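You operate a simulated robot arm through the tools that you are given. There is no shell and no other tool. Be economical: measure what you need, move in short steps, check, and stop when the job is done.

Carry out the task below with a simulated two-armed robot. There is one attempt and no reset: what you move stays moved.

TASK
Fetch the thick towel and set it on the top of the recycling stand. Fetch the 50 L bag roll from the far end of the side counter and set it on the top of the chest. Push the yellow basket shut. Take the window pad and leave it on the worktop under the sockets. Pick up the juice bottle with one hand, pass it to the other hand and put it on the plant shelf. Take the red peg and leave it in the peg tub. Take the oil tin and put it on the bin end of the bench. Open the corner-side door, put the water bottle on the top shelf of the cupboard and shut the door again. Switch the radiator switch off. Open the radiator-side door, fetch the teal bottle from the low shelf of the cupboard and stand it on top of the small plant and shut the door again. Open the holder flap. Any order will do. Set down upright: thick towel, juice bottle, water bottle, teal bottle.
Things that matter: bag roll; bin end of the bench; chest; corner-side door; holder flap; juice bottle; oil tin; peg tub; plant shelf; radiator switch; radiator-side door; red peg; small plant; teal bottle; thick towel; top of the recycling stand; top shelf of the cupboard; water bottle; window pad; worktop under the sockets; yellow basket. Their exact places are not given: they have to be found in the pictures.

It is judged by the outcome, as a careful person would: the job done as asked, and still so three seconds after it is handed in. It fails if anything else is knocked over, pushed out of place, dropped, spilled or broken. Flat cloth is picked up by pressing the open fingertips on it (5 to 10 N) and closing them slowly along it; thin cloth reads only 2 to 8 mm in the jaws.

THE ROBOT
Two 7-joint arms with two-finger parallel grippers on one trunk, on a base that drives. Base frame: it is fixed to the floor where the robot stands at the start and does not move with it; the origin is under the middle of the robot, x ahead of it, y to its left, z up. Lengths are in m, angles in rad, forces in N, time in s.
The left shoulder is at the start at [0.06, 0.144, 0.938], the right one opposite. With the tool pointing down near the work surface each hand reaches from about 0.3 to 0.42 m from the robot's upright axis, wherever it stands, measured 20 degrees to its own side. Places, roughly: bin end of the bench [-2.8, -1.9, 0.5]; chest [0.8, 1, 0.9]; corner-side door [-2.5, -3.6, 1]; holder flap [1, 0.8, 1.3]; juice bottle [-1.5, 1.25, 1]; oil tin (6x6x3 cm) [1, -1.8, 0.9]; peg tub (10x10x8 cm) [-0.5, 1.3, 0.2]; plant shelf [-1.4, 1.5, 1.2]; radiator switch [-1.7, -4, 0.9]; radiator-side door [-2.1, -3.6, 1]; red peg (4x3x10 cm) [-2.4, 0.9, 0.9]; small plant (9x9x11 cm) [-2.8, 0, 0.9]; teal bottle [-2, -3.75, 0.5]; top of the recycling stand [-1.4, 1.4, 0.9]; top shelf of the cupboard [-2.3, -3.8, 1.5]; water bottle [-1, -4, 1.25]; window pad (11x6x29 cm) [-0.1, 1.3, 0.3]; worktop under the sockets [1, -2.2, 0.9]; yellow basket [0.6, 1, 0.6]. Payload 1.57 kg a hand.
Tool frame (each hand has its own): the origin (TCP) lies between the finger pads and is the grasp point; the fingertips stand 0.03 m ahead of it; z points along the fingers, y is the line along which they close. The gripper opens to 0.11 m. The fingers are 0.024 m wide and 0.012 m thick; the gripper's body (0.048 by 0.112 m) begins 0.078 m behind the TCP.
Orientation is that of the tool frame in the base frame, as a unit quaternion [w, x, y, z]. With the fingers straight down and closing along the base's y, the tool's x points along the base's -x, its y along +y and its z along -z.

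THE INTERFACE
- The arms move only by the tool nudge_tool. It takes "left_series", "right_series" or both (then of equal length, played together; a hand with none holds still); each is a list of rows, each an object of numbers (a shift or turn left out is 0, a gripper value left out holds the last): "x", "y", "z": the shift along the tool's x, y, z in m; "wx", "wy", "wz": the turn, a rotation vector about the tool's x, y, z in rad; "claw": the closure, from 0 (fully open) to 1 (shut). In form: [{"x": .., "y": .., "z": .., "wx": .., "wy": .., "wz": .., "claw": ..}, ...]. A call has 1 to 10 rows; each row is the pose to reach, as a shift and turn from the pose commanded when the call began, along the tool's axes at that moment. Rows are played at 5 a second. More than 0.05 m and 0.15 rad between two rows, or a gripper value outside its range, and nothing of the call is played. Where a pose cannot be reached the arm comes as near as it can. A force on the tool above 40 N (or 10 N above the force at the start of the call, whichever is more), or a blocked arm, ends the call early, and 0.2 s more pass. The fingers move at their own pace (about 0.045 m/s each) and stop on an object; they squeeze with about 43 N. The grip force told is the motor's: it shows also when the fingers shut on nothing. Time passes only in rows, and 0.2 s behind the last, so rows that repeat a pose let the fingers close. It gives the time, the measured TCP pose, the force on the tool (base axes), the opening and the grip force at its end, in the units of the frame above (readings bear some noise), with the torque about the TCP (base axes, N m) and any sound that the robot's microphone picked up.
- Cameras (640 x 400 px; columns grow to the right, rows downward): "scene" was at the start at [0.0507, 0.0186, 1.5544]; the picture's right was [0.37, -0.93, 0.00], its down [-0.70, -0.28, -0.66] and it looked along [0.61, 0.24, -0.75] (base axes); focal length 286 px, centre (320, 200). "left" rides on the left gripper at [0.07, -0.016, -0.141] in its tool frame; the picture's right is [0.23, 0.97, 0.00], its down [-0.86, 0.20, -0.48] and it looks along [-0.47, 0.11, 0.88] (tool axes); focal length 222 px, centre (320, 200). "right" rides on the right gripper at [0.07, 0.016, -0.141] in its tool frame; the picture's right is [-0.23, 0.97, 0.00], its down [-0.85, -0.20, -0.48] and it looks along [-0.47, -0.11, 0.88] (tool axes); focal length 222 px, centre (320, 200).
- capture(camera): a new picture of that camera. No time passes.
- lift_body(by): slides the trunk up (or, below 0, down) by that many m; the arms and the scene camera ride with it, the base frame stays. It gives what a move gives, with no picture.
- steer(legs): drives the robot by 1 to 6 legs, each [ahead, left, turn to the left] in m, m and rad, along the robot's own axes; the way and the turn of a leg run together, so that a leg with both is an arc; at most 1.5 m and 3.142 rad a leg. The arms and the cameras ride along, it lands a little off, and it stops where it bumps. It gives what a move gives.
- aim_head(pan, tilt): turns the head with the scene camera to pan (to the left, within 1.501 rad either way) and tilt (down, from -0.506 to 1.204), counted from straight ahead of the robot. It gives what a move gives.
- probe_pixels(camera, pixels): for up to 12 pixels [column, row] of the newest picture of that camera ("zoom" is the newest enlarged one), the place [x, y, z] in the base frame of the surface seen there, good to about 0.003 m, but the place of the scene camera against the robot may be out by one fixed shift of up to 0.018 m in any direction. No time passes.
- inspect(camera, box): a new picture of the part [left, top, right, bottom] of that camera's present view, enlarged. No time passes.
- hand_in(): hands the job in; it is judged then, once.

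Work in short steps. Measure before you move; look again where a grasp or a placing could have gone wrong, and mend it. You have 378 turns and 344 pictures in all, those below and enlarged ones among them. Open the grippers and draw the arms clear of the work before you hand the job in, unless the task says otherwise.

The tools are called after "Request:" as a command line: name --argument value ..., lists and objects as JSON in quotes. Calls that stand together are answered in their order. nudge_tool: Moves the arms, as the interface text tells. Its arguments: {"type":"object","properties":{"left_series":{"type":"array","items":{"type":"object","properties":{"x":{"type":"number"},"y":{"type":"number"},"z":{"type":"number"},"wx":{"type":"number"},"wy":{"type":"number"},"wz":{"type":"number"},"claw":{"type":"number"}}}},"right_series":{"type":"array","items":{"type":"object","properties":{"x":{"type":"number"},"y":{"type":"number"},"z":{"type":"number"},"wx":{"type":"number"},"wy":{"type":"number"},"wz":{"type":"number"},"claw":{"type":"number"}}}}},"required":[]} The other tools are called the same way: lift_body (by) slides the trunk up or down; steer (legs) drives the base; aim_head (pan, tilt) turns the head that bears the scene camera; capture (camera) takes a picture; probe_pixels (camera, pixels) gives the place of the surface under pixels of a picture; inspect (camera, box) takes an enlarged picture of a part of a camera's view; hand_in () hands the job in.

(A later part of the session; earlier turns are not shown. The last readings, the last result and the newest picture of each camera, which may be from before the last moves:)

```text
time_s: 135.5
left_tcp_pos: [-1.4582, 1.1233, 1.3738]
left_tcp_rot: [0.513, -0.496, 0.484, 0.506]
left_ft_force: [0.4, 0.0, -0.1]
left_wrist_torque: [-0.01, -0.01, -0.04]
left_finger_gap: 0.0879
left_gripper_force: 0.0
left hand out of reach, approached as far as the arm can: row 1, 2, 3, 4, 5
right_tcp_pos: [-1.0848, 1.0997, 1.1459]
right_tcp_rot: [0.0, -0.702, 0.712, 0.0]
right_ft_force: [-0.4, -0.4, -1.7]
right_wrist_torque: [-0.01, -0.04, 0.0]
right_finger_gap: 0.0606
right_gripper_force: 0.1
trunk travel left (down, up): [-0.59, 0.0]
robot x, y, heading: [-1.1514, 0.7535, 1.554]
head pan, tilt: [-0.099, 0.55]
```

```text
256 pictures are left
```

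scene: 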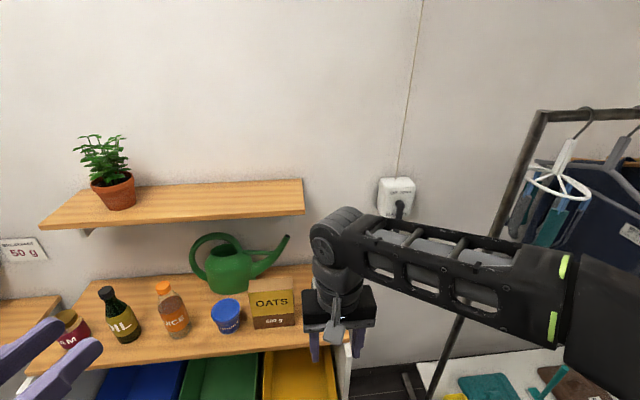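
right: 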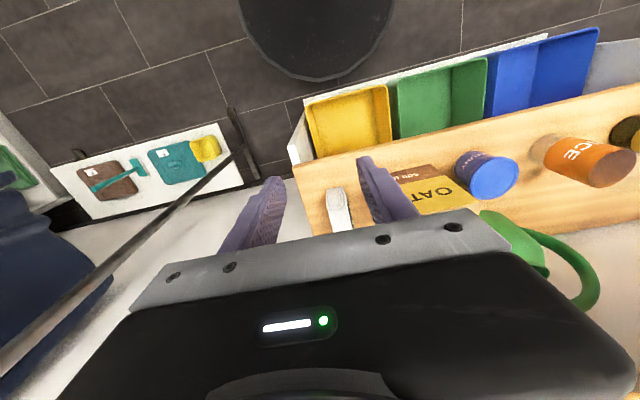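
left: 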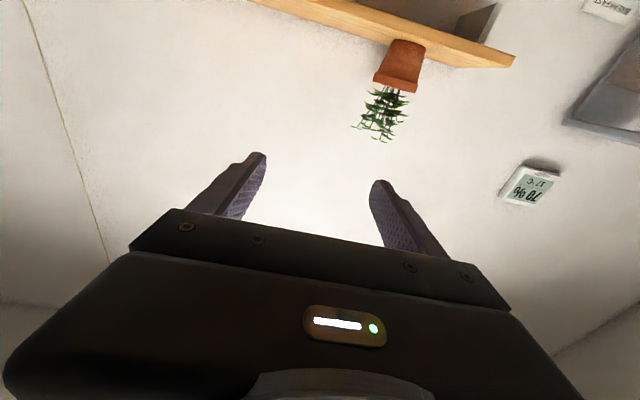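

Now level and forward. I descend in front of the stand.

Request:
nudge_tool --left_series '[{"x": 0.045}, {"x": 0.09}, {"x": 0.135}, {"x": 0.18}, {"x": 0.225}, {"x": 0.27}, {"x": 0.315}, {"x": 0.36}, {"x": 0.405}, {"x": 0.445}]'

Request:
capture --camera "left"

Request:
capture --camera "scene"

```text
time_s: 137.7
left_tcp_pos: [-1.4519, 1.1422, 0.9293]
left_tcp_rot: [0.515, -0.495, 0.483, 0.507]
left_ft_force: [-0.1, -0.5, -0.1]
left_wrist_torque: [-0.02, 0.02, -0.03]
left_finger_gap: 0.0881
left_gripper_force: 0.0
left hand out of reach, approached as far as the arm can: row 1, 2, 3, 4, 5, 6, 7, 8, 9
right_tcp_pos: [-1.0846, 1.0995, 1.1452]
right_tcp_rot: [-0.001, -0.702, 0.712, 0.0]
right_ft_force: [-0.1, 0.8, 0.2]
right_wrist_torque: [0.02, -0.01, 0.02]
right_finger_gap: 0.0605
right_gripper_force: 0.0
trunk travel left (down, up): [-0.59, 0.0]
robot x, y, heading: [-1.1544, 0.7526, 1.556]
head pan, tilt: [-0.099, 0.55]
```

```text
255 pictures are left
```

left: 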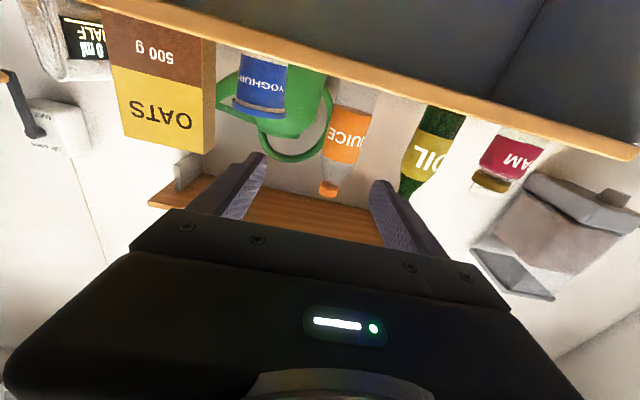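

```text
254 pictures are left
```

scene: 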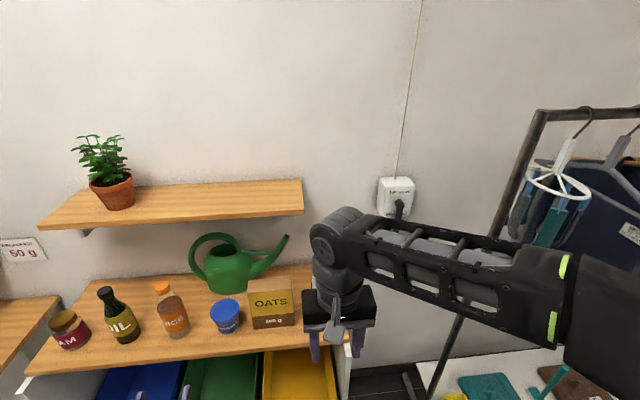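

I probe the juice bottle with the left hand camera.

Request:
probe_pixels --camera "left" --pixels '[[352, 98], [346, 130], [338, 165], [328, 190], [330, 130], [364, 135], [365, 92], [290, 120], [425, 155], [280, 95]]'

```text
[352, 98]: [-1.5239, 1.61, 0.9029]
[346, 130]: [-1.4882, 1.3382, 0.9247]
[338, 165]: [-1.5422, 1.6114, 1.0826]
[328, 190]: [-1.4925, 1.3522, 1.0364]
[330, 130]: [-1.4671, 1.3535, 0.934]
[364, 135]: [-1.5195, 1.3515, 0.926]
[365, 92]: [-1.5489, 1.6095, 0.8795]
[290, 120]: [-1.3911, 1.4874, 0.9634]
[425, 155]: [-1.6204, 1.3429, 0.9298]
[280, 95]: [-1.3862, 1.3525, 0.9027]
```

Bottle axis ≈ (−1.492, 1.365), clear gaps on both sides. I align in x, go forward and close.

Request:
nudge_tool --left_series '[{"y": 0.04, "x": 0.009}, {"y": 0.04, "x": 0.012, "z": 0.045}, {"y": 0.04, "x": 0.014, "z": 0.09}, {"y": 0.04, "x": 0.016, "z": 0.135}, {"y": 0.04, "x": 0.018, "z": 0.18}]'

Request:
capture --camera "left"

```text
time_s: 138.9
left_tcp_pos: [-1.4914, 1.3241, 0.9182]
left_tcp_rot: [0.514, -0.495, 0.483, 0.507]
left_ft_force: [0.1, 1.3, 0.1]
left_wrist_torque: [0.01, 0.01, -0.02]
left_finger_gap: 0.088
left_gripper_force: 0.0
right_tcp_pos: [-1.0847, 1.1014, 1.1458]
right_tcp_rot: [-0.002, -0.702, 0.712, 0.001]
right_ft_force: [-0.7, -0.2, 0.3]
right_wrist_torque: [-0.04, 0.0, 0.02]
right_finger_gap: 0.0606
right_gripper_force: 0.0
trunk travel left (down, up): [-0.59, 0.0]
robot x, y, heading: [-1.1558, 0.7524, 1.558]
head pan, tilt: [-0.099, 0.55]
```

```text
253 pictures are left
```

left: 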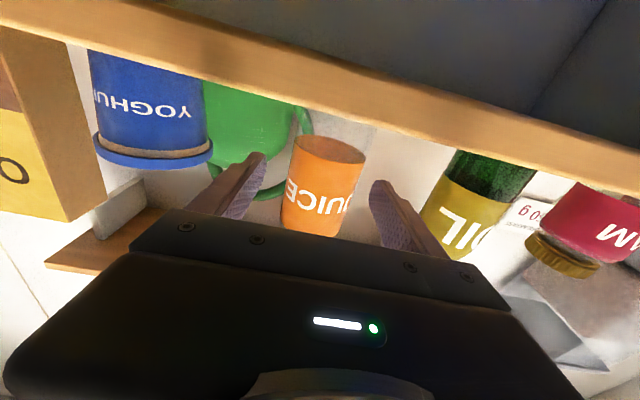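

Aligned; advance 3.5 cm and close, then lift.

Request:
nudge_tool --left_series '[{"z": 0.035}, {"z": 0.038, "claw": 1}, {"z": 0.038}, {"z": 0.038}, {"z": 0.038}, {"z": 0.038, "x": -0.02}, {"z": 0.038, "x": -0.04}]'

Request:
capture --camera "left"

```text
time_s: 140.5
left_tcp_pos: [-1.4896, 1.3579, 0.9597]
left_tcp_rot: [0.515, -0.495, 0.483, 0.506]
left_ft_force: [0.8, -0.6, -0.6]
left_wrist_torque: [0.0, -0.01, -0.01]
left_finger_gap: 0.0591
left_gripper_force: 43.0
right_tcp_pos: [-1.0843, 1.0989, 1.1463]
right_tcp_rot: [0.0, -0.702, 0.712, 0.0]
right_ft_force: [0.1, 0.1, -0.7]
right_wrist_torque: [0.01, -0.01, -0.01]
right_finger_gap: 0.0607
right_gripper_force: 0.0
trunk travel left (down, up): [-0.59, 0.0]
robot x, y, heading: [-1.153, 0.753, 1.561]
head pan, tilt: [-0.099, 0.55]
```

```text
252 pictures are left
```

left: 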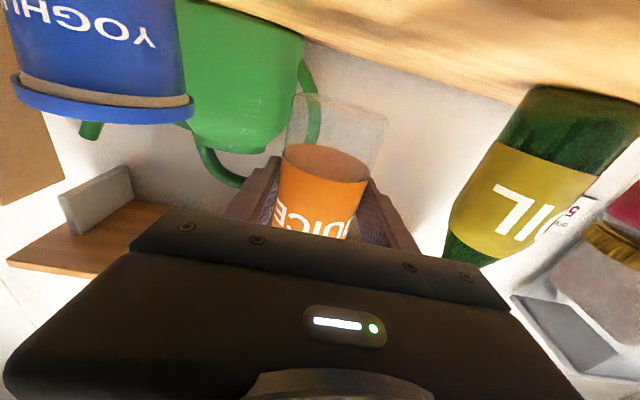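

Juice gripped (59 mm). I draw it back from the stand and toward the middle.

Request:
nudge_tool --left_series '[{"z": -0.045}, {"z": -0.09, "x": -0.01}, {"z": -0.135, "x": -0.02}, {"z": -0.18, "x": -0.03}, {"z": -0.2, "x": -0.04, "y": -0.03}, {"z": -0.2, "x": -0.04, "y": -0.07}, {"z": -0.2, "x": -0.04, "y": -0.11}, {"z": -0.2, "x": -0.04, "y": -0.15}, {"z": -0.2, "x": -0.04, "y": -0.18}]' --right_series '[{"y": 0}, {"y": -0.02}, {"y": -0.05}, {"y": -0.07}, {"y": -0.07}, {"y": -0.07}, {"y": -0.07}, {"y": -0.07}, {"y": -0.07}]'

Request:
capture --camera "scene"

```text
time_s: 142.7
left_tcp_pos: [-1.3647, 1.2231, 0.931]
left_tcp_rot: [0.485, -0.486, 0.486, 0.541]
left_ft_force: [-0.3, 0.1, 0.2]
left_wrist_torque: [0.0, 0.03, 0.0]
left_finger_gap: 0.0587
left_gripper_force: 43.1
left hand out of reach, approached as far as the arm can: row 4, 5, 6, 7, 8, 9
right_tcp_pos: [-1.0154, 1.0988, 1.1461]
right_tcp_rot: [0.0, -0.702, 0.712, 0.001]
right_ft_force: [-0.5, 0.3, 0.8]
right_wrist_torque: [0.01, 0.03, -0.02]
right_finger_gap: 0.0604
right_gripper_force: 0.0
trunk travel left (down, up): [-0.59, 0.0]
robot x, y, heading: [-1.1576, 0.7508, 1.56]
head pan, tilt: [-0.099, 0.55]
stopped in row 9 (left hand): the arm was blocked; the commanded pose is now the measured one
```

```text
251 pictures are left
```

scene: 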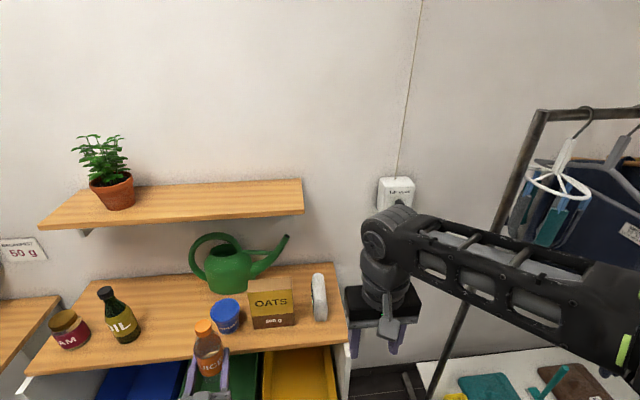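

The bottle is just clear of the stand edge; I back the base 0.15 m to get working room.

Request:
steer --legs '[[-0.15, 0, 0]]'

Request:
nudge_tool --left_series '[{"x": -0.03, "z": 0.01}, {"x": -0.06, "z": 0.02}, {"x": -0.09, "z": 0.03}]' --right_series '[{"wy": -0.13}, {"wy": -0.26}, {"wy": -0.39}]'

Request:
nudge_tool --right_series '[{"wy": -0.13}, {"wy": -0.26}, {"wy": -0.39}]'

Request:
capture --camera "scene"

Request:
capture --camera "right"

```text
time_s: 144.1
left_tcp_pos: [-1.3666, 1.0728, 0.9297]
left_tcp_rot: [0.486, -0.485, 0.486, 0.54]
left_ft_force: [0.1, 0.6, -0.5]
left_wrist_torque: [-0.01, -0.02, 0.01]
left_finger_gap: 0.0585
left_gripper_force: 43.3
right_tcp_pos: [-1.018, 0.9472, 1.1456]
right_tcp_rot: [0.0, -0.702, 0.712, 0.001]
right_ft_force: [-0.7, -0.1, 0.6]
right_wrist_torque: [0.02, 0.02, -0.02]
right_finger_gap: 0.0606
right_gripper_force: 0.2
trunk travel left (down, up): [-0.59, 0.0]
robot x, y, heading: [-1.1588, 0.6019, 1.559]
head pan, tilt: [-0.099, 0.55]
```

```text
time_s: 144.9
left_tcp_pos: [-1.3628, 1.1152, 1.0103]
left_tcp_rot: [0.485, -0.486, 0.486, 0.54]
left_ft_force: [-0.3, 0.2, -0.8]
left_wrist_torque: [0.0, 0.01, -0.02]
left_finger_gap: 0.0587
left_gripper_force: 42.7
left hand out of reach, approached as far as the arm can: row 2, 3
right_tcp_pos: [-1.0184, 0.9484, 1.1454]
right_tcp_rot: [0.139, -0.688, 0.699, 0.138]
right_ft_force: [-0.3, -0.1, 0.1]
right_wrist_torque: [0.03, -0.02, 0.0]
right_finger_gap: 0.0605
right_gripper_force: 0.1
trunk travel left (down, up): [-0.59, 0.0]
robot x, y, heading: [-1.1557, 0.6011, 1.558]
head pan, tilt: [-0.099, 0.55]
```

```text
time_s: 145.7
left_tcp_pos: [-1.3621, 1.1156, 1.0092]
left_tcp_rot: [0.485, -0.487, 0.485, 0.541]
left_ft_force: [-0.6, 0.3, -0.1]
left_wrist_torque: [-0.01, -0.01, 0.02]
left_finger_gap: 0.0588
left_gripper_force: 43.0
right_tcp_pos: [-1.0274, 0.9659, 1.1719]
right_tcp_rot: [0.271, -0.649, 0.659, 0.267]
right_ft_force: [0.5, 0.5, -0.6]
right_wrist_torque: [0.04, 0.02, -0.01]
right_finger_gap: 0.0605
right_gripper_force: 0.1
right hand out of reach, approached as far as the arm can: row 2, 3
trunk travel left (down, up): [-0.59, 0.0]
robot x, y, heading: [-1.1562, 0.5981, 1.553]
head pan, tilt: [-0.099, 0.55]
```

```text
250 pictures are left
```

scene: 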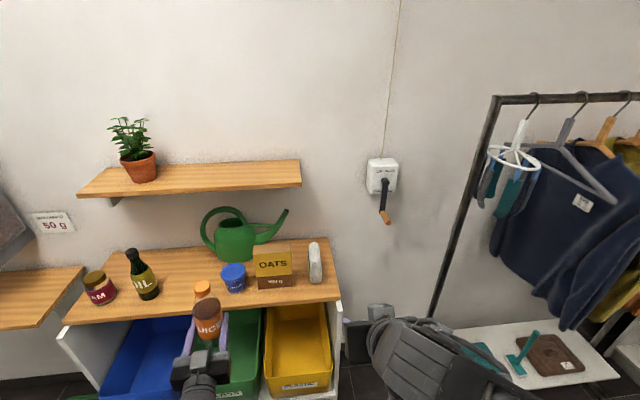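

```text
249 pictures are left
```

right: 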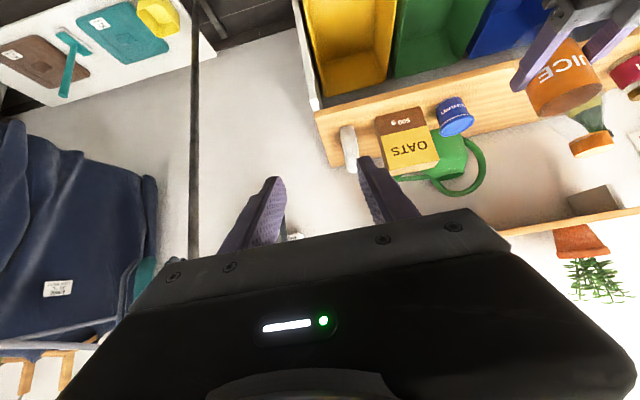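

I probe the bottle's cap and neck from the right camera.

Request:
probe_pixels --camera "right" --pixels '[[590, 137], [592, 150], [580, 148], [607, 140], [588, 120], [560, 110]]'

Request:
inspect --camera "scene" --box '[150, 260, 270, 400]'

```text
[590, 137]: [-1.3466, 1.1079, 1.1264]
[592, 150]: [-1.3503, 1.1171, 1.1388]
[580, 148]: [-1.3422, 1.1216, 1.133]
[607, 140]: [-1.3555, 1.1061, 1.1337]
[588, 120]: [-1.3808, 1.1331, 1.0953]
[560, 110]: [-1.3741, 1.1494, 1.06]
```

```text
2.86 times, centred on (210, 330) of scene
```

zoom: 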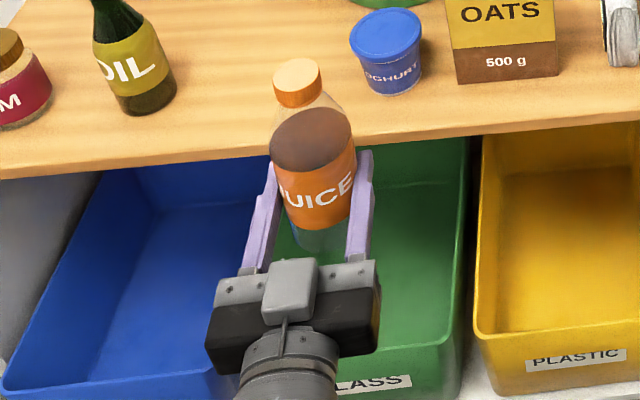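

Cap centre ≈ (−1.357, 1.117, 1.127). I bring the tilted right hand to a pre-grasp 8 cm up its approach line.

Request:
nudge_tool --right_series '[{"y": 0.04, "x": -0.01, "z": 0.008}, {"y": 0.08, "x": -0.02, "z": 0.016}, {"y": 0.12, "x": -0.03, "z": 0.024}, {"y": 0.16, "x": -0.04, "z": 0.032}, {"y": 0.2, "x": -0.048, "z": 0.04}, {"y": 0.24, "x": -0.055, "z": 0.047}, {"y": 0.285, "x": -0.062, "z": 0.052}, {"y": 0.33, "x": -0.068, "z": 0.057}]'

Request:
capture --camera "right"

Request:
capture --camera "scene"

```text
time_s: 147.5
left_tcp_pos: [-1.3626, 1.1154, 1.0093]
left_tcp_rot: [0.486, -0.486, 0.486, 0.54]
left_ft_force: [0.2, 0.1, -0.8]
left_wrist_torque: [-0.01, -0.06, -0.01]
left_finger_gap: 0.0589
left_gripper_force: 43.0
right_tcp_pos: [-1.3569, 1.0597, 1.1785]
right_tcp_rot: [0.272, -0.649, 0.658, 0.267]
right_ft_force: [-0.2, -0.7, -0.4]
right_wrist_torque: [-0.03, -0.03, 0.02]
right_finger_gap: 0.0604
right_gripper_force: 0.1
trunk travel left (down, up): [-0.59, 0.0]
robot x, y, heading: [-1.1503, 0.6008, 1.558]
head pan, tilt: [-0.099, 0.55]
```

```text
247 pictures are left
```

right: 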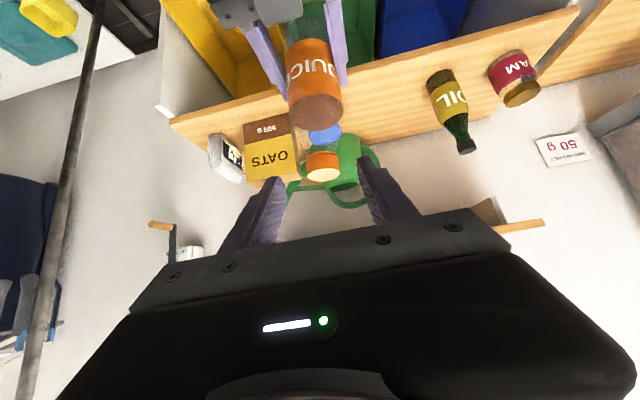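

```text
246 pictures are left
```

scene: 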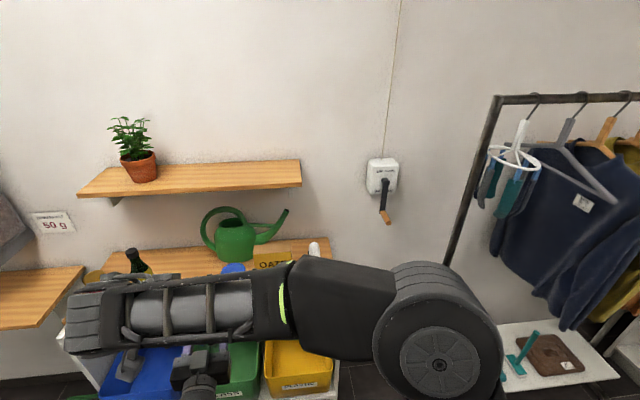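

Cap lies centred between the fingers. I advance and close on it.

Request:
nudge_tool --right_series '[{"z": 0.04}, {"z": 0.078}, {"z": 0.078, "claw": 1}, {"z": 0.078}, {"z": 0.078}, {"z": 0.078}]'

Request:
capture --camera "right"

```text
time_s: 148.9
left_tcp_pos: [-1.3607, 1.1155, 1.0098]
left_tcp_rot: [0.487, -0.485, 0.487, 0.54]
left_ft_force: [19.1, -3.6, 1.1]
left_wrist_torque: [0.13, 1.55, -0.35]
left_finger_gap: 0.0588
left_gripper_force: 43.1
right_tcp_pos: [-1.3558, 1.114, 1.1234]
right_tcp_rot: [0.269, -0.651, 0.657, 0.269]
right_ft_force: [-18.8, 3.6, 0.4]
right_wrist_torque: [0.23, 0.63, 0.36]
right_finger_gap: 0.0425
right_gripper_force: 40.6
trunk travel left (down, up): [-0.59, 0.0]
robot x, y, heading: [-1.157, 0.6015, 1.559]
head pan, tilt: [-0.099, 0.55]
```

```text
245 pictures are left
```

right: 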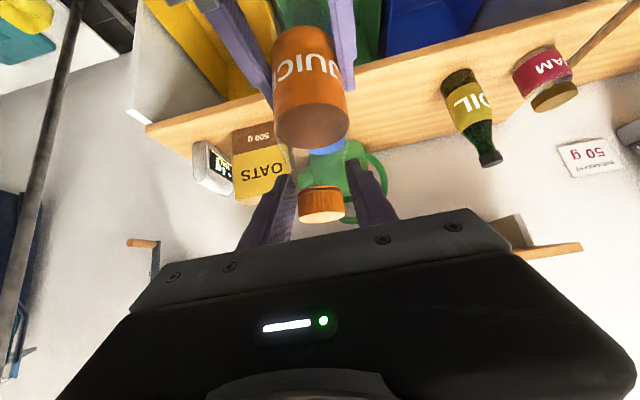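

It closed at 42 mm, i.e. tips on the sloping shoulder with a side force. I reopen, shift up 12 mm and 3 mm toward −x, and close on the cap proper.

Request:
nudge_tool --right_series '[{"claw": 0.4}, {"claw": 0.4}, {"x": -0.0085, "z": -0.0085, "y": 0.003}, {"x": -0.0085, "z": -0.0085, "y": 0.003, "claw": 1}, {"x": -0.0085, "z": -0.0085, "y": 0.003}, {"x": -0.0085, "z": -0.0085, "y": 0.003}, {"x": -0.0085, "z": -0.0085, "y": 0.003}]'

Request:
capture --camera "right"

```text
time_s: 150.5
left_tcp_pos: [-1.3606, 1.1151, 1.0089]
left_tcp_rot: [0.486, -0.486, 0.486, 0.54]
left_ft_force: [0.6, -0.5, 0.4]
left_wrist_torque: [0.0, -0.96, -0.02]
left_finger_gap: 0.059
left_gripper_force: 43.1
right_tcp_pos: [-1.3588, 1.1143, 1.1363]
right_tcp_rot: [0.27, -0.649, 0.659, 0.267]
right_ft_force: [-0.7, 0.8, 0.1]
right_wrist_torque: [0.17, 1.03, 0.05]
right_finger_gap: 0.0343
right_gripper_force: 32.5
trunk travel left (down, up): [-0.59, 0.0]
robot x, y, heading: [-1.1557, 0.6048, 1.561]
head pan, tilt: [-0.099, 0.55]
```

```text
244 pictures are left
```

right: 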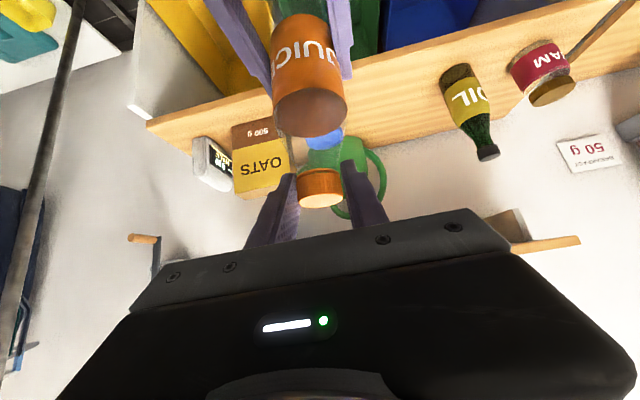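

Now on the cap (34 mm) with little side force. I open the left hand and withdraw it backward.

Request:
nudge_tool --left_series '[{"claw": 0.2}, {"claw": 0.2}, {"claw": 0.2}, {"z": -0.04}, {"z": -0.08}, {"z": -0.11}]'

Request:
capture --camera "right"

```text
time_s: 152.1
left_tcp_pos: [-1.3634, 1.073, 0.9829]
left_tcp_rot: [0.502, -0.468, 0.456, 0.567]
left_ft_force: [0.2, -0.3, 0.5]
left_wrist_torque: [0.0, 0.01, 0.02]
left_finger_gap: 0.0878
left_gripper_force: 0.0
left hand out of reach, approached as far as the arm can: row 4, 5, 6
right_tcp_pos: [-1.3566, 1.1142, 1.1358]
right_tcp_rot: [0.271, -0.649, 0.658, 0.268]
right_ft_force: [-0.6, 0.9, -0.3]
right_wrist_torque: [-0.02, -0.02, -0.03]
right_finger_gap: 0.0323
right_gripper_force: 41.2
trunk travel left (down, up): [-0.59, 0.0]
robot x, y, heading: [-1.1547, 0.603, 1.56]
head pan, tilt: [-0.099, 0.55]
stopped in row 6 (left hand): the arm was blocked; the commanded pose is now the measured one
```

```text
243 pictures are left
```

right: 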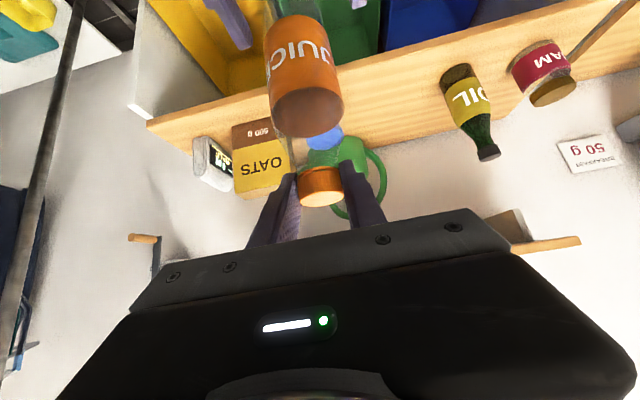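

The right hand holds the bottle alone. I lift it straight up out of the left fingers.

Request:
nudge_tool --right_series '[{"x": -0.03, "z": -0.03}, {"x": -0.06, "z": -0.06}, {"x": -0.09, "z": -0.09}, {"x": -0.12, "z": -0.12}, {"x": -0.15, "z": -0.15}, {"x": -0.18, "z": -0.18}, {"x": -0.205, "z": -0.205}]'

Request:
capture --camera "right"

Request:
capture --camera "scene"

```text
time_s: 153.7
left_tcp_pos: [-1.3644, 1.0728, 0.9825]
left_tcp_rot: [0.501, -0.469, 0.456, 0.568]
left_ft_force: [-0.7, -0.3, 0.0]
left_wrist_torque: [0.02, 0.0, -0.01]
left_finger_gap: 0.0883
left_gripper_force: 0.1
right_tcp_pos: [-1.3586, 1.1122, 1.3582]
right_tcp_rot: [0.271, -0.649, 0.658, 0.268]
right_ft_force: [0.1, 0.6, -0.1]
right_wrist_torque: [0.01, 0.02, 0.0]
right_finger_gap: 0.0324
right_gripper_force: 41.0
right hand out of reach, approached as far as the arm can: row 6, 7
trunk travel left (down, up): [-0.59, 0.0]
robot x, y, heading: [-1.1559, 0.6037, 1.552]
head pan, tilt: [-0.099, 0.55]
```

```text
242 pictures are left
```

right: 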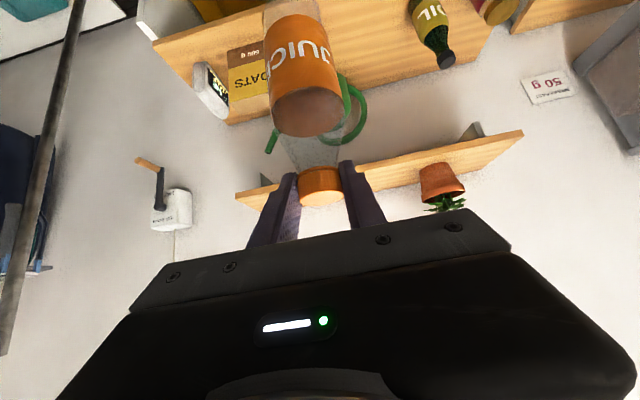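

```text
241 pictures are left
```

scene: 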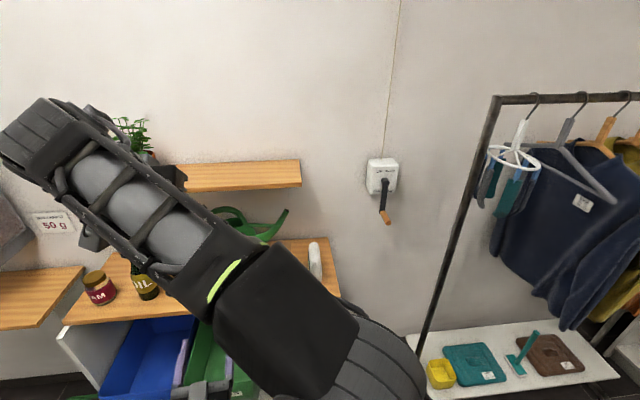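

Reach limit at z=1.36 because the hand is across the body. I move it rightward and raise further.

Request:
nudge_tool --right_series '[{"y": -0.045}, {"y": -0.09}, {"y": -0.13}, {"y": -0.17}, {"y": -0.2}, {"y": -0.2, "x": -0.02, "z": -0.02}, {"y": -0.2, "x": -0.04, "z": -0.04}, {"y": -0.2, "x": -0.055, "z": -0.055}]'

```text
time_s: 155.5
left_tcp_pos: [-1.3641, 1.0745, 0.9823]
left_tcp_rot: [0.501, -0.469, 0.457, 0.566]
left_ft_force: [0.6, 0.3, 0.1]
left_wrist_torque: [-0.02, -0.01, -0.01]
left_finger_gap: 0.0879
left_gripper_force: 0.0
right_tcp_pos: [-1.1573, 1.1117, 1.4335]
right_tcp_rot: [0.271, -0.649, 0.659, 0.267]
right_ft_force: [0.3, 0.1, -0.4]
right_wrist_torque: [-0.01, -0.07, -0.02]
right_finger_gap: 0.0324
right_gripper_force: 40.7
trunk travel left (down, up): [-0.59, 0.0]
robot x, y, heading: [-1.1559, 0.6005, 1.56]
head pan, tilt: [-0.099, 0.55]
```

Height reached. I check the shelf and the bottle's tilt.

Request:
capture --camera "right"

Request:
aim_head --pan 0.0 --tilt 0.2

Request:
capture --camera "scene"

```text
240 pictures are left
```

right: 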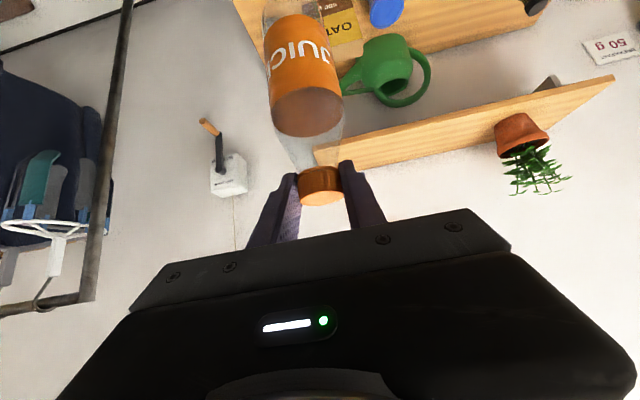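

```text
time_s: 156.3
left_tcp_pos: [-1.3639, 1.0737, 0.9822]
left_tcp_rot: [0.502, -0.468, 0.457, 0.567]
left_ft_force: [0.3, -0.1, -0.3]
left_wrist_torque: [0.0, 0.01, 0.0]
left_finger_gap: 0.088
left_gripper_force: 0.0
right_tcp_pos: [-1.1556, 1.1115, 1.4343]
right_tcp_rot: [0.27, -0.649, 0.659, 0.268]
right_ft_force: [0.1, 0.1, 0.0]
right_wrist_torque: [0.01, 0.0, 0.0]
right_finger_gap: 0.0323
right_gripper_force: 40.7
trunk travel left (down, up): [-0.59, 0.0]
robot x, y, heading: [-1.1549, 0.6014, 1.56]
head pan, tilt: [0.0, 0.201]
```

```text
239 pictures are left
```

scene: 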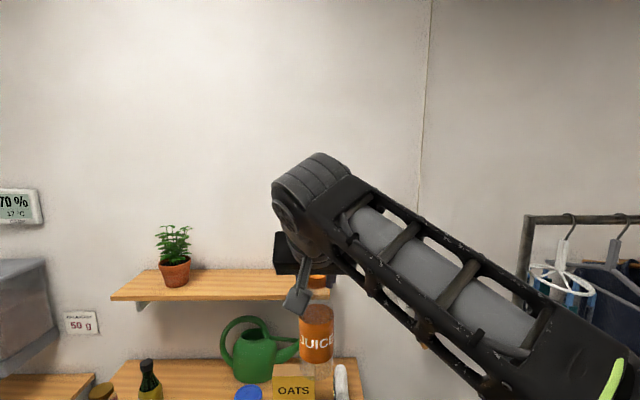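

I probe the shelf's corner, edge and surface.

Request:
probe_pixels --camera "right" --pixels '[[345, 150], [400, 130], [450, 120], [360, 162], [400, 152], [480, 130], [320, 152], [310, 60], [305, 120]]'

Request:
probe_pixels --camera "scene" --pixels '[[250, 275], [200, 275], [250, 290], [310, 320], [175, 275], [225, 295]]'

```text
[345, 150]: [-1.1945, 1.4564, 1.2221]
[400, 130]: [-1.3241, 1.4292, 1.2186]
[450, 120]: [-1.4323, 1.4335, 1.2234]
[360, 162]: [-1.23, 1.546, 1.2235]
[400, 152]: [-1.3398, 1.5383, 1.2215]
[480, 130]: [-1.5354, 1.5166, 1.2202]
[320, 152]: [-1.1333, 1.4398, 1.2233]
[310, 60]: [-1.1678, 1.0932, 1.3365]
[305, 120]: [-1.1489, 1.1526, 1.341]
```

```text
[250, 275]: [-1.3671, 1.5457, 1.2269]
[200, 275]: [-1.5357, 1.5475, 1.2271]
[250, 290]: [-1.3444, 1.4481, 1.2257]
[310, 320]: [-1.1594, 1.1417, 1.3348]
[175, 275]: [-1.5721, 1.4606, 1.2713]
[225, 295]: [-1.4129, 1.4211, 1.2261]
```

Shelf top z=1.222, front edge y≈1.41. I drive in with the bottle bottom ~3 cm above shelf level, then extend.

Request:
steer --legs '[[0.2, 0.1, 0]]'

Request:
nudge_tool --right_series '[{"x": -0.028, "z": 0.028}, {"x": -0.056, "z": 0.056}, {"x": -0.084, "z": 0.084}, {"x": -0.11, "z": 0.11}, {"x": -0.125, "z": 0.125}]'

Request:
capture --camera "right"

Request:
capture --camera "scene"

```text
time_s: 158.0
left_tcp_pos: [-1.461, 1.2744, 0.9826]
left_tcp_rot: [0.502, -0.468, 0.457, 0.566]
left_ft_force: [-0.4, 0.5, -0.2]
left_wrist_torque: [0.0, 0.03, 0.02]
left_finger_gap: 0.0881
left_gripper_force: 0.0
right_tcp_pos: [-1.2527, 1.3125, 1.4347]
right_tcp_rot: [0.272, -0.648, 0.66, 0.266]
right_ft_force: [-0.7, 0.6, -0.9]
right_wrist_torque: [-0.02, 0.01, -0.03]
right_finger_gap: 0.0325
right_gripper_force: 40.7
trunk travel left (down, up): [-0.59, 0.0]
robot x, y, heading: [-1.256, 0.7968, 1.55]
head pan, tilt: [0.0, 0.201]
```

```text
time_s: 159.2
left_tcp_pos: [-1.4618, 1.2744, 0.9817]
left_tcp_rot: [0.501, -0.469, 0.458, 0.565]
left_ft_force: [-0.9, 0.2, 0.3]
left_wrist_torque: [-0.01, -0.04, -0.03]
left_finger_gap: 0.0881
left_gripper_force: 0.1
right_tcp_pos: [-1.24, 1.4456, 1.4244]
right_tcp_rot: [0.272, -0.649, 0.658, 0.269]
right_ft_force: [-0.6, 0.5, 0.4]
right_wrist_torque: [0.0, -0.01, -0.02]
right_finger_gap: 0.0323
right_gripper_force: 40.4
right hand out of reach, approached as far as the arm can: row 3, 4, 5
trunk travel left (down, up): [-0.59, 0.0]
robot x, y, heading: [-1.2548, 0.8001, 1.552]
head pan, tilt: [0.0, 0.201]
```

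```text
238 pictures are left
```

right: 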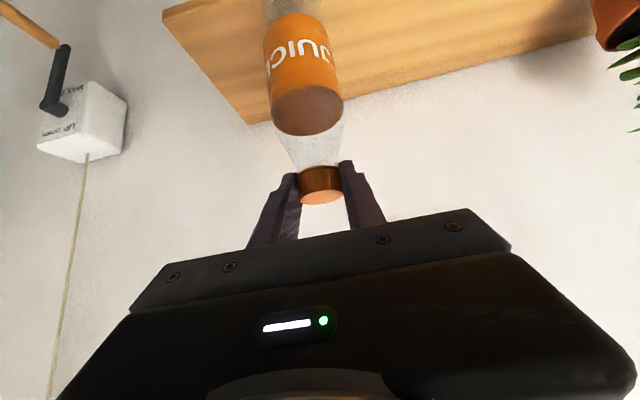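

```text
237 pictures are left
```

scene: 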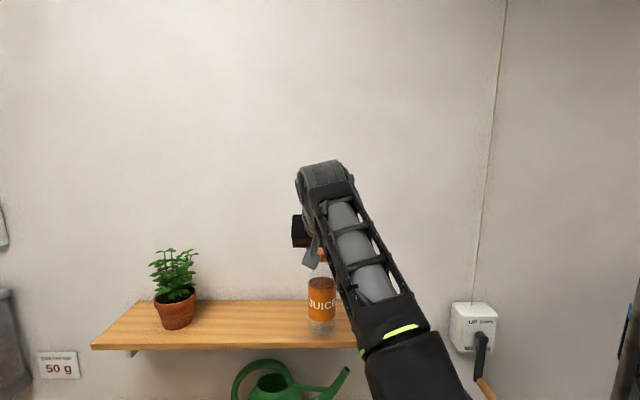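

I drive 5 cm closer so the bottle is well inside the shelf, then lower.

Request:
steer --legs '[[0.055, 0, 0]]'

Request:
nudge_tool --right_series '[{"x": 0.005, "z": 0.005}, {"x": 0.008, "z": 0.008}, {"x": 0.011, "z": 0.011}, {"x": 0.014, "z": 0.014}]'

Request:
inspect --camera "scene" --box '[220, 240, 420, 400]'

```text
time_s: 160.2
left_tcp_pos: [-1.4609, 1.332, 0.9827]
left_tcp_rot: [0.501, -0.468, 0.458, 0.566]
left_ft_force: [0.4, 0.9, 0.6]
left_wrist_torque: [0.02, 0.02, 0.0]
left_finger_gap: 0.0882
left_gripper_force: 0.1
right_tcp_pos: [-1.2387, 1.5032, 1.4232]
right_tcp_rot: [0.271, -0.648, 0.66, 0.267]
right_ft_force: [-0.3, 0.6, -0.7]
right_wrist_torque: [-0.04, -0.04, 0.0]
right_finger_gap: 0.0321
right_gripper_force: 40.4
trunk travel left (down, up): [-0.59, 0.0]
robot x, y, heading: [-1.2507, 0.8563, 1.553]
head pan, tilt: [0.0, 0.201]
```

```text
time_s: 161.2
left_tcp_pos: [-1.46, 1.3287, 0.9844]
left_tcp_rot: [0.502, -0.466, 0.457, 0.567]
left_ft_force: [1.3, -0.4, -0.4]
left_wrist_torque: [0.01, -0.02, -0.01]
left_finger_gap: 0.088
left_gripper_force: 0.1
right_tcp_pos: [-1.2367, 1.4978, 1.4091]
right_tcp_rot: [0.274, -0.646, 0.659, 0.271]
right_ft_force: [-0.1, 0.4, 19.9]
right_wrist_torque: [-0.22, -0.03, -0.01]
right_finger_gap: 0.0318
right_gripper_force: 40.4
trunk travel left (down, up): [-0.59, 0.0]
robot x, y, heading: [-1.2529, 0.8565, 1.555]
head pan, tilt: [0.0, 0.201]
```

```text
2.50 times, centred on (320, 320) of scene
```

zoom: 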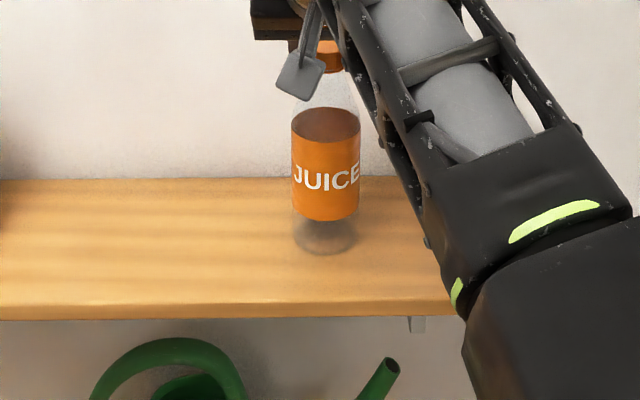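

It is pressing on the shelf (20 N). I relieve 4 mm, open, and back out along the approach line.

Request:
nudge_tool --right_series '[{"x": -0.002, "z": -0.002}, {"x": -0.003, "z": -0.003}, {"x": -0.003, "z": -0.003, "claw": 0.4}, {"x": -0.003, "z": -0.003}, {"x": -0.003, "z": -0.003}, {"x": -0.003, "z": -0.04}, {"x": -0.003, "z": -0.08}, {"x": -0.003, "z": -0.12}]'

Request:
capture --camera "right"

Request:
capture --camera "scene"

```text
time_s: 163.0
left_tcp_pos: [-1.4606, 1.3291, 0.9819]
left_tcp_rot: [0.501, -0.468, 0.457, 0.567]
left_ft_force: [0.1, 0.6, -0.6]
left_wrist_torque: [-0.03, 0.01, 0.01]
left_finger_gap: 0.0877
left_gripper_force: 0.1
right_tcp_pos: [-1.2386, 1.4583, 1.45]
right_tcp_rot: [0.273, -0.647, 0.659, 0.269]
right_ft_force: [0.1, 0.3, -0.5]
right_wrist_torque: [0.0, -0.05, 0.0]
right_finger_gap: 0.0657
right_gripper_force: 0.0
right hand out of reach, approached as far as the arm can: row 7, 8
trunk travel left (down, up): [-0.59, 0.0]
robot x, y, heading: [-1.2515, 0.8594, 1.553]
head pan, tilt: [0.0, 0.201]
```

```text
235 pictures are left
```

right: 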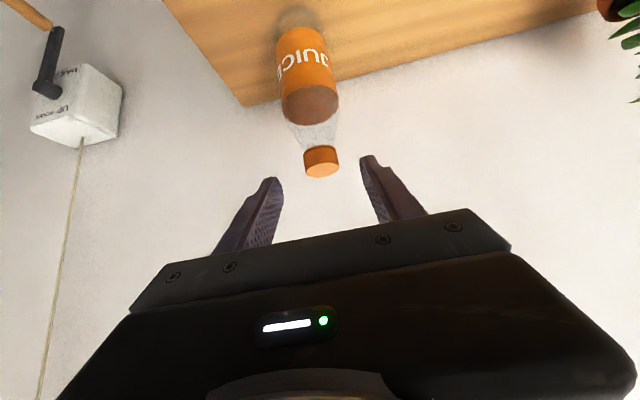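

```text
234 pictures are left
```

scene: 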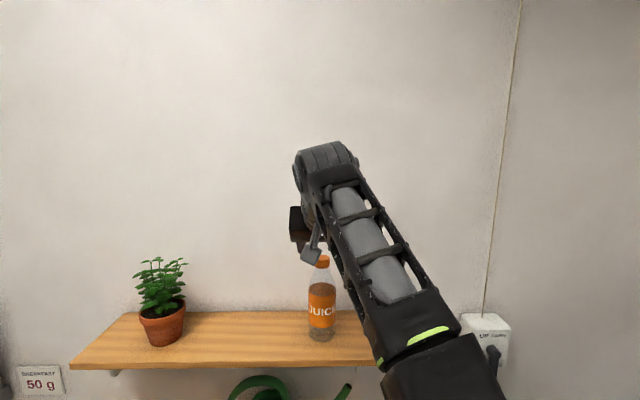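

The juice stands on the plant shelf. I drive back 0.4 m and look at the next targets (red peg, peg tub, window pad).

Request:
steer --legs '[[-0.4, 0, 0]]'

Request:
aim_head --pan -0.6 --tilt 0.7

Request:
capture --camera "scene"

Request:
aim_head --pan 1.3 --tilt 0.35

Request:
capture --camera "scene"

```text
time_s: 165.5
left_tcp_pos: [-1.469, 0.9255, 0.9828]
left_tcp_rot: [0.5, -0.469, 0.456, 0.568]
left_ft_force: [-0.1, 0.1, 1.0]
left_wrist_torque: [-0.02, 0.01, -0.01]
left_finger_gap: 0.0881
left_gripper_force: 0.1
right_tcp_pos: [-1.2487, 1.0557, 1.4503]
right_tcp_rot: [0.271, -0.65, 0.657, 0.269]
right_ft_force: [-0.3, 0.1, -0.2]
right_wrist_torque: [-0.03, -0.01, -0.03]
right_finger_gap: 0.0661
right_gripper_force: 0.0
trunk travel left (down, up): [-0.59, 0.0]
robot x, y, heading: [-1.2561, 0.4556, 1.565]
head pan, tilt: [0.0, 0.201]
```

```text
time_s: 166.5
left_tcp_pos: [-1.4683, 0.9264, 0.9822]
left_tcp_rot: [0.5, -0.468, 0.456, 0.568]
left_ft_force: [0.4, 0.2, -0.3]
left_wrist_torque: [0.0, 0.03, -0.01]
left_finger_gap: 0.088
left_gripper_force: 0.0
right_tcp_pos: [-1.2473, 1.0564, 1.4503]
right_tcp_rot: [0.271, -0.65, 0.657, 0.27]
right_ft_force: [-0.8, 0.1, 0.8]
right_wrist_torque: [0.01, -0.02, -0.02]
right_finger_gap: 0.0662
right_gripper_force: 0.0
trunk travel left (down, up): [-0.59, 0.0]
robot x, y, heading: [-1.2583, 0.4562, 1.558]
head pan, tilt: [-0.6, 0.7]
```

```text
233 pictures are left
```

scene: 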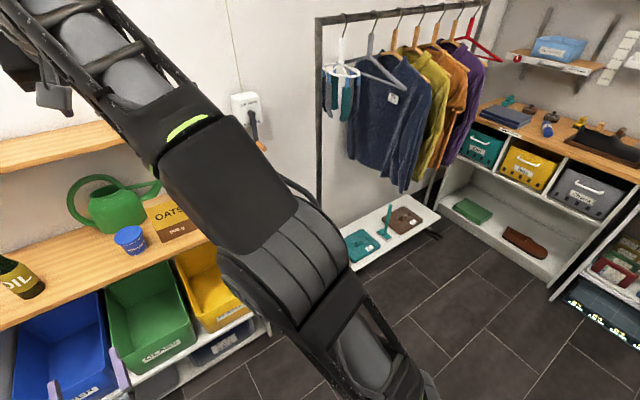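

```text
time_s: 168.4
left_tcp_pos: [-1.4687, 0.9265, 0.9822]
left_tcp_rot: [0.5, -0.469, 0.455, 0.568]
left_ft_force: [0.2, 0.0, -0.9]
left_wrist_torque: [0.02, 0.01, 0.02]
left_finger_gap: 0.0881
left_gripper_force: 0.1
right_tcp_pos: [-1.2483, 1.0561, 1.4488]
right_tcp_rot: [0.271, -0.65, 0.657, 0.27]
right_ft_force: [0.1, -0.3, 0.4]
right_wrist_torque: [0.0, 0.0, -0.01]
right_finger_gap: 0.0661
right_gripper_force: 0.0
trunk travel left (down, up): [-0.59, 0.0]
robot x, y, heading: [-1.2604, 0.4526, 1.565]
head pan, tilt: [1.3, 0.351]
```

```text
232 pictures are left
```

scene: 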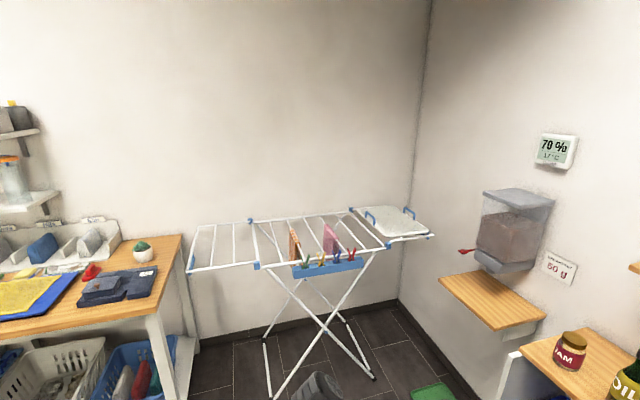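

The drying rack with pegs is at left; the red peg is at about (350,255). I zoom and probe.

Request:
inspect --camera "scene" --box '[260, 210, 400, 300]'

Request:
probe_pixels --camera "scene" --pixels '[[350, 253], [336, 257], [322, 260], [304, 262], [330, 270], [362, 265], [375, 250], [250, 265], [430, 236], [330, 240], [140, 245]]'

```text
4.44 times, centred on (330, 255) of scene
```

zoom: 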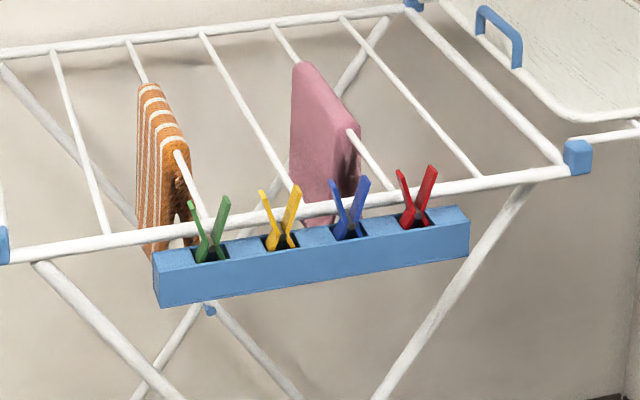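

```text
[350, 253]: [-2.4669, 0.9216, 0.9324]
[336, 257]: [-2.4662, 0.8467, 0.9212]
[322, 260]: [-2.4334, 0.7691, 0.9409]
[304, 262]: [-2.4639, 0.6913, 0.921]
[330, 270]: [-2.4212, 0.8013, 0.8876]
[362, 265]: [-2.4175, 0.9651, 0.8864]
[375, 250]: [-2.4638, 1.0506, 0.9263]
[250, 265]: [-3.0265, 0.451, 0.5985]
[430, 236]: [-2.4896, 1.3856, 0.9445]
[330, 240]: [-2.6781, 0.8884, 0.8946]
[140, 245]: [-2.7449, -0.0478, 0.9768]
```

I raise the left hand out of the way and turn the right hand to point down.

Request:
nudge_tool --left_series '[{"x": -0.04}, {"x": -0.08}, {"x": -0.12}, {"x": -0.16}, {"x": -0.2}, {"x": -0.24}, {"x": -0.28}, {"x": -0.31}, {"x": -0.34}]' --right_series '[{"wy": 0.09, "x": 0.02, "z": 0.0}, {"wy": 0.18, "x": 0.04, "z": 0.0}, {"wy": 0.27, "x": 0.06, "z": 0.01}, {"wy": 0.36, "x": 0.08, "z": 0.02}, {"wy": 0.45, "x": 0.1, "z": 0.03}, {"wy": 0.54, "x": 0.12, "z": 0.04}, {"wy": 0.63, "x": 0.14, "z": 0.05}, {"wy": 0.71, "x": 0.16, "z": 0.06}, {"wy": 0.78, "x": 0.18, "z": 0.07}]'

Request:
steer --legs '[[0, 0, 1.57], [0.5, -0.3, 0]]'

Request:
aim_head --pan 0.0 --tilt 0.6

Request:
capture --camera "scene"

```text
time_s: 170.4
left_tcp_pos: [-1.4387, 0.9207, 1.3704]
left_tcp_rot: [0.498, -0.47, 0.459, 0.566]
left_ft_force: [1.5, 0.6, 0.2]
left_wrist_torque: [0.01, 0.0, 0.08]
left_finger_gap: 0.088
left_gripper_force: 0.1
left hand out of reach, approached as far as the arm can: row 1, 2, 3, 4, 5, 6, 7, 8, 9
right_tcp_pos: [-1.2012, 1.0081, 1.2261]
right_tcp_rot: [-0.043, 0.716, -0.692, -0.086]
right_ft_force: [0.1, 1.0, 0.7]
right_wrist_torque: [-0.04, 0.08, 0.03]
right_finger_gap: 0.0661
right_gripper_force: 0.1
right hand out of reach, approached as far as the arm can: row 1, 2, 3, 4, 5, 6, 7, 8, 9
trunk travel left (down, up): [-0.59, 0.0]
robot x, y, heading: [-1.2618, 0.4518, 1.563]
head pan, tilt: [1.3, 0.351]
```

```text
time_s: 177.5
left_tcp_pos: [-2.2153, 0.5756, 1.3712]
left_tcp_rot: [-0.047, -0.654, -0.008, 0.755]
left_ft_force: [-0.7, 0.3, -1.0]
left_wrist_torque: [-0.01, 0.06, -0.01]
left_finger_gap: 0.088
left_gripper_force: 0.0
right_tcp_pos: [-2.3014, 0.8144, 1.227]
right_tcp_rot: [0.029, 0.995, 0.014, -0.093]
right_ft_force: [0.9, 0.6, 0.2]
right_wrist_torque: [-0.03, 0.0, -0.02]
right_finger_gap: 0.0663
right_gripper_force: 0.1
trunk travel left (down, up): [-0.59, 0.0]
robot x, y, heading: [-1.7504, 0.7559, 3.121]
head pan, tilt: [1.3, 0.351]
```

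```text
time_s: 178.9
left_tcp_pos: [-2.2144, 0.5753, 1.3702]
left_tcp_rot: [-0.045, -0.655, -0.007, 0.754]
left_ft_force: [0.0, -0.9, 0.0]
left_wrist_torque: [-0.02, 0.0, -0.01]
left_finger_gap: 0.0881
left_gripper_force: 0.0
right_tcp_pos: [-2.3007, 0.8131, 1.2295]
right_tcp_rot: [0.029, 0.995, 0.014, -0.093]
right_ft_force: [-0.3, -0.2, -0.6]
right_wrist_torque: [-0.01, 0.02, 0.02]
right_finger_gap: 0.0662
right_gripper_force: 0.1
trunk travel left (down, up): [-0.59, 0.0]
robot x, y, heading: [-1.7535, 0.7567, 3.123]
head pan, tilt: [0.0, 0.6]
```

```text
230 pictures are left
```

scene: 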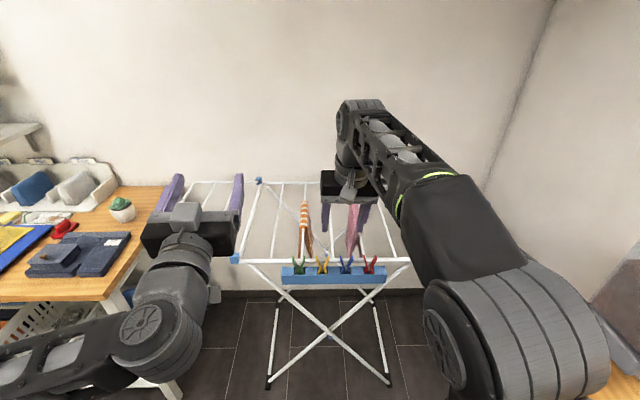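

I straighten the right hand to vertical and look down at the pegs.

Request:
nudge_tool --right_series '[{"wy": 0.1, "wx": 0.03}, {"wy": 0.186, "wx": 0.06}, {"wy": 0.186, "wx": 0.06, "y": -0.04, "z": 0.02}, {"wy": 0.186, "wx": 0.06, "y": -0.08, "z": 0.04}, {"wy": 0.186, "wx": 0.06, "y": -0.11, "z": 0.06}]'

Request:
capture --camera "right"

```text
time_s: 180.1
left_tcp_pos: [-2.2123, 0.5807, 1.3736]
left_tcp_rot: [-0.048, -0.653, -0.006, 0.756]
left_ft_force: [0.6, 1.4, 0.8]
left_wrist_torque: [0.02, -0.07, 0.1]
left_finger_gap: 0.0881
left_gripper_force: 0.1
right_tcp_pos: [-2.2529, 0.9222, 1.1698]
right_tcp_rot: [0.023, 1.0, 0.008, -0.018]
right_ft_force: [0.4, 1.8, 0.9]
right_wrist_torque: [-0.19, 0.1, 0.03]
right_finger_gap: 0.066
right_gripper_force: 0.1
right hand out of reach, approached as far as the arm can: row 1, 2, 3, 4, 5
trunk travel left (down, up): [-0.59, 0.0]
robot x, y, heading: [-1.7529, 0.751, 3.122]
head pan, tilt: [0.0, 0.6]
```

```text
229 pictures are left
```

right: 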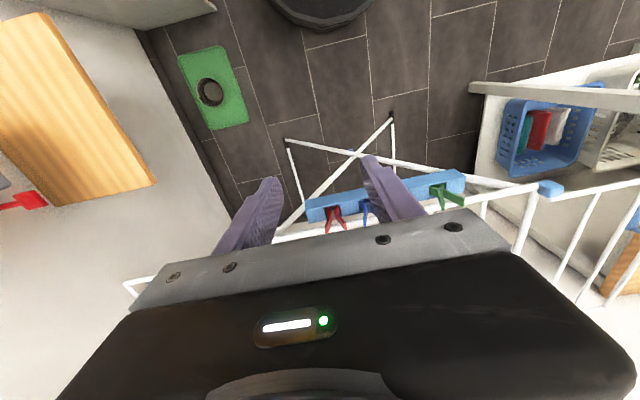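

I need to be nearer; I check the rack's feet and peg positions first.

Request:
probe_pixels --camera "scene" --pixels '[[268, 384], [389, 380], [372, 262], [366, 264], [345, 262], [370, 272]]'

Request:
probe_pixels --camera "right" --pixels '[[336, 212], [328, 228], [343, 228], [322, 213], [350, 205], [366, 225]]'

```text
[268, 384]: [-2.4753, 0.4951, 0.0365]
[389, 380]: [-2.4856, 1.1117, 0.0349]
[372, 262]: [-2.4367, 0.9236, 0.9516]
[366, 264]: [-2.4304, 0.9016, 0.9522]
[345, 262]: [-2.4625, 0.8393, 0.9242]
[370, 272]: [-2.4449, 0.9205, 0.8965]
```

```text
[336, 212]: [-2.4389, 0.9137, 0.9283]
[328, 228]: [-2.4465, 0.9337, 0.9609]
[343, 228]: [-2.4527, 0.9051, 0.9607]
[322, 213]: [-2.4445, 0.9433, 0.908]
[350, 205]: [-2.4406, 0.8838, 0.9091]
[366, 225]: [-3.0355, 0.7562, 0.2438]
```

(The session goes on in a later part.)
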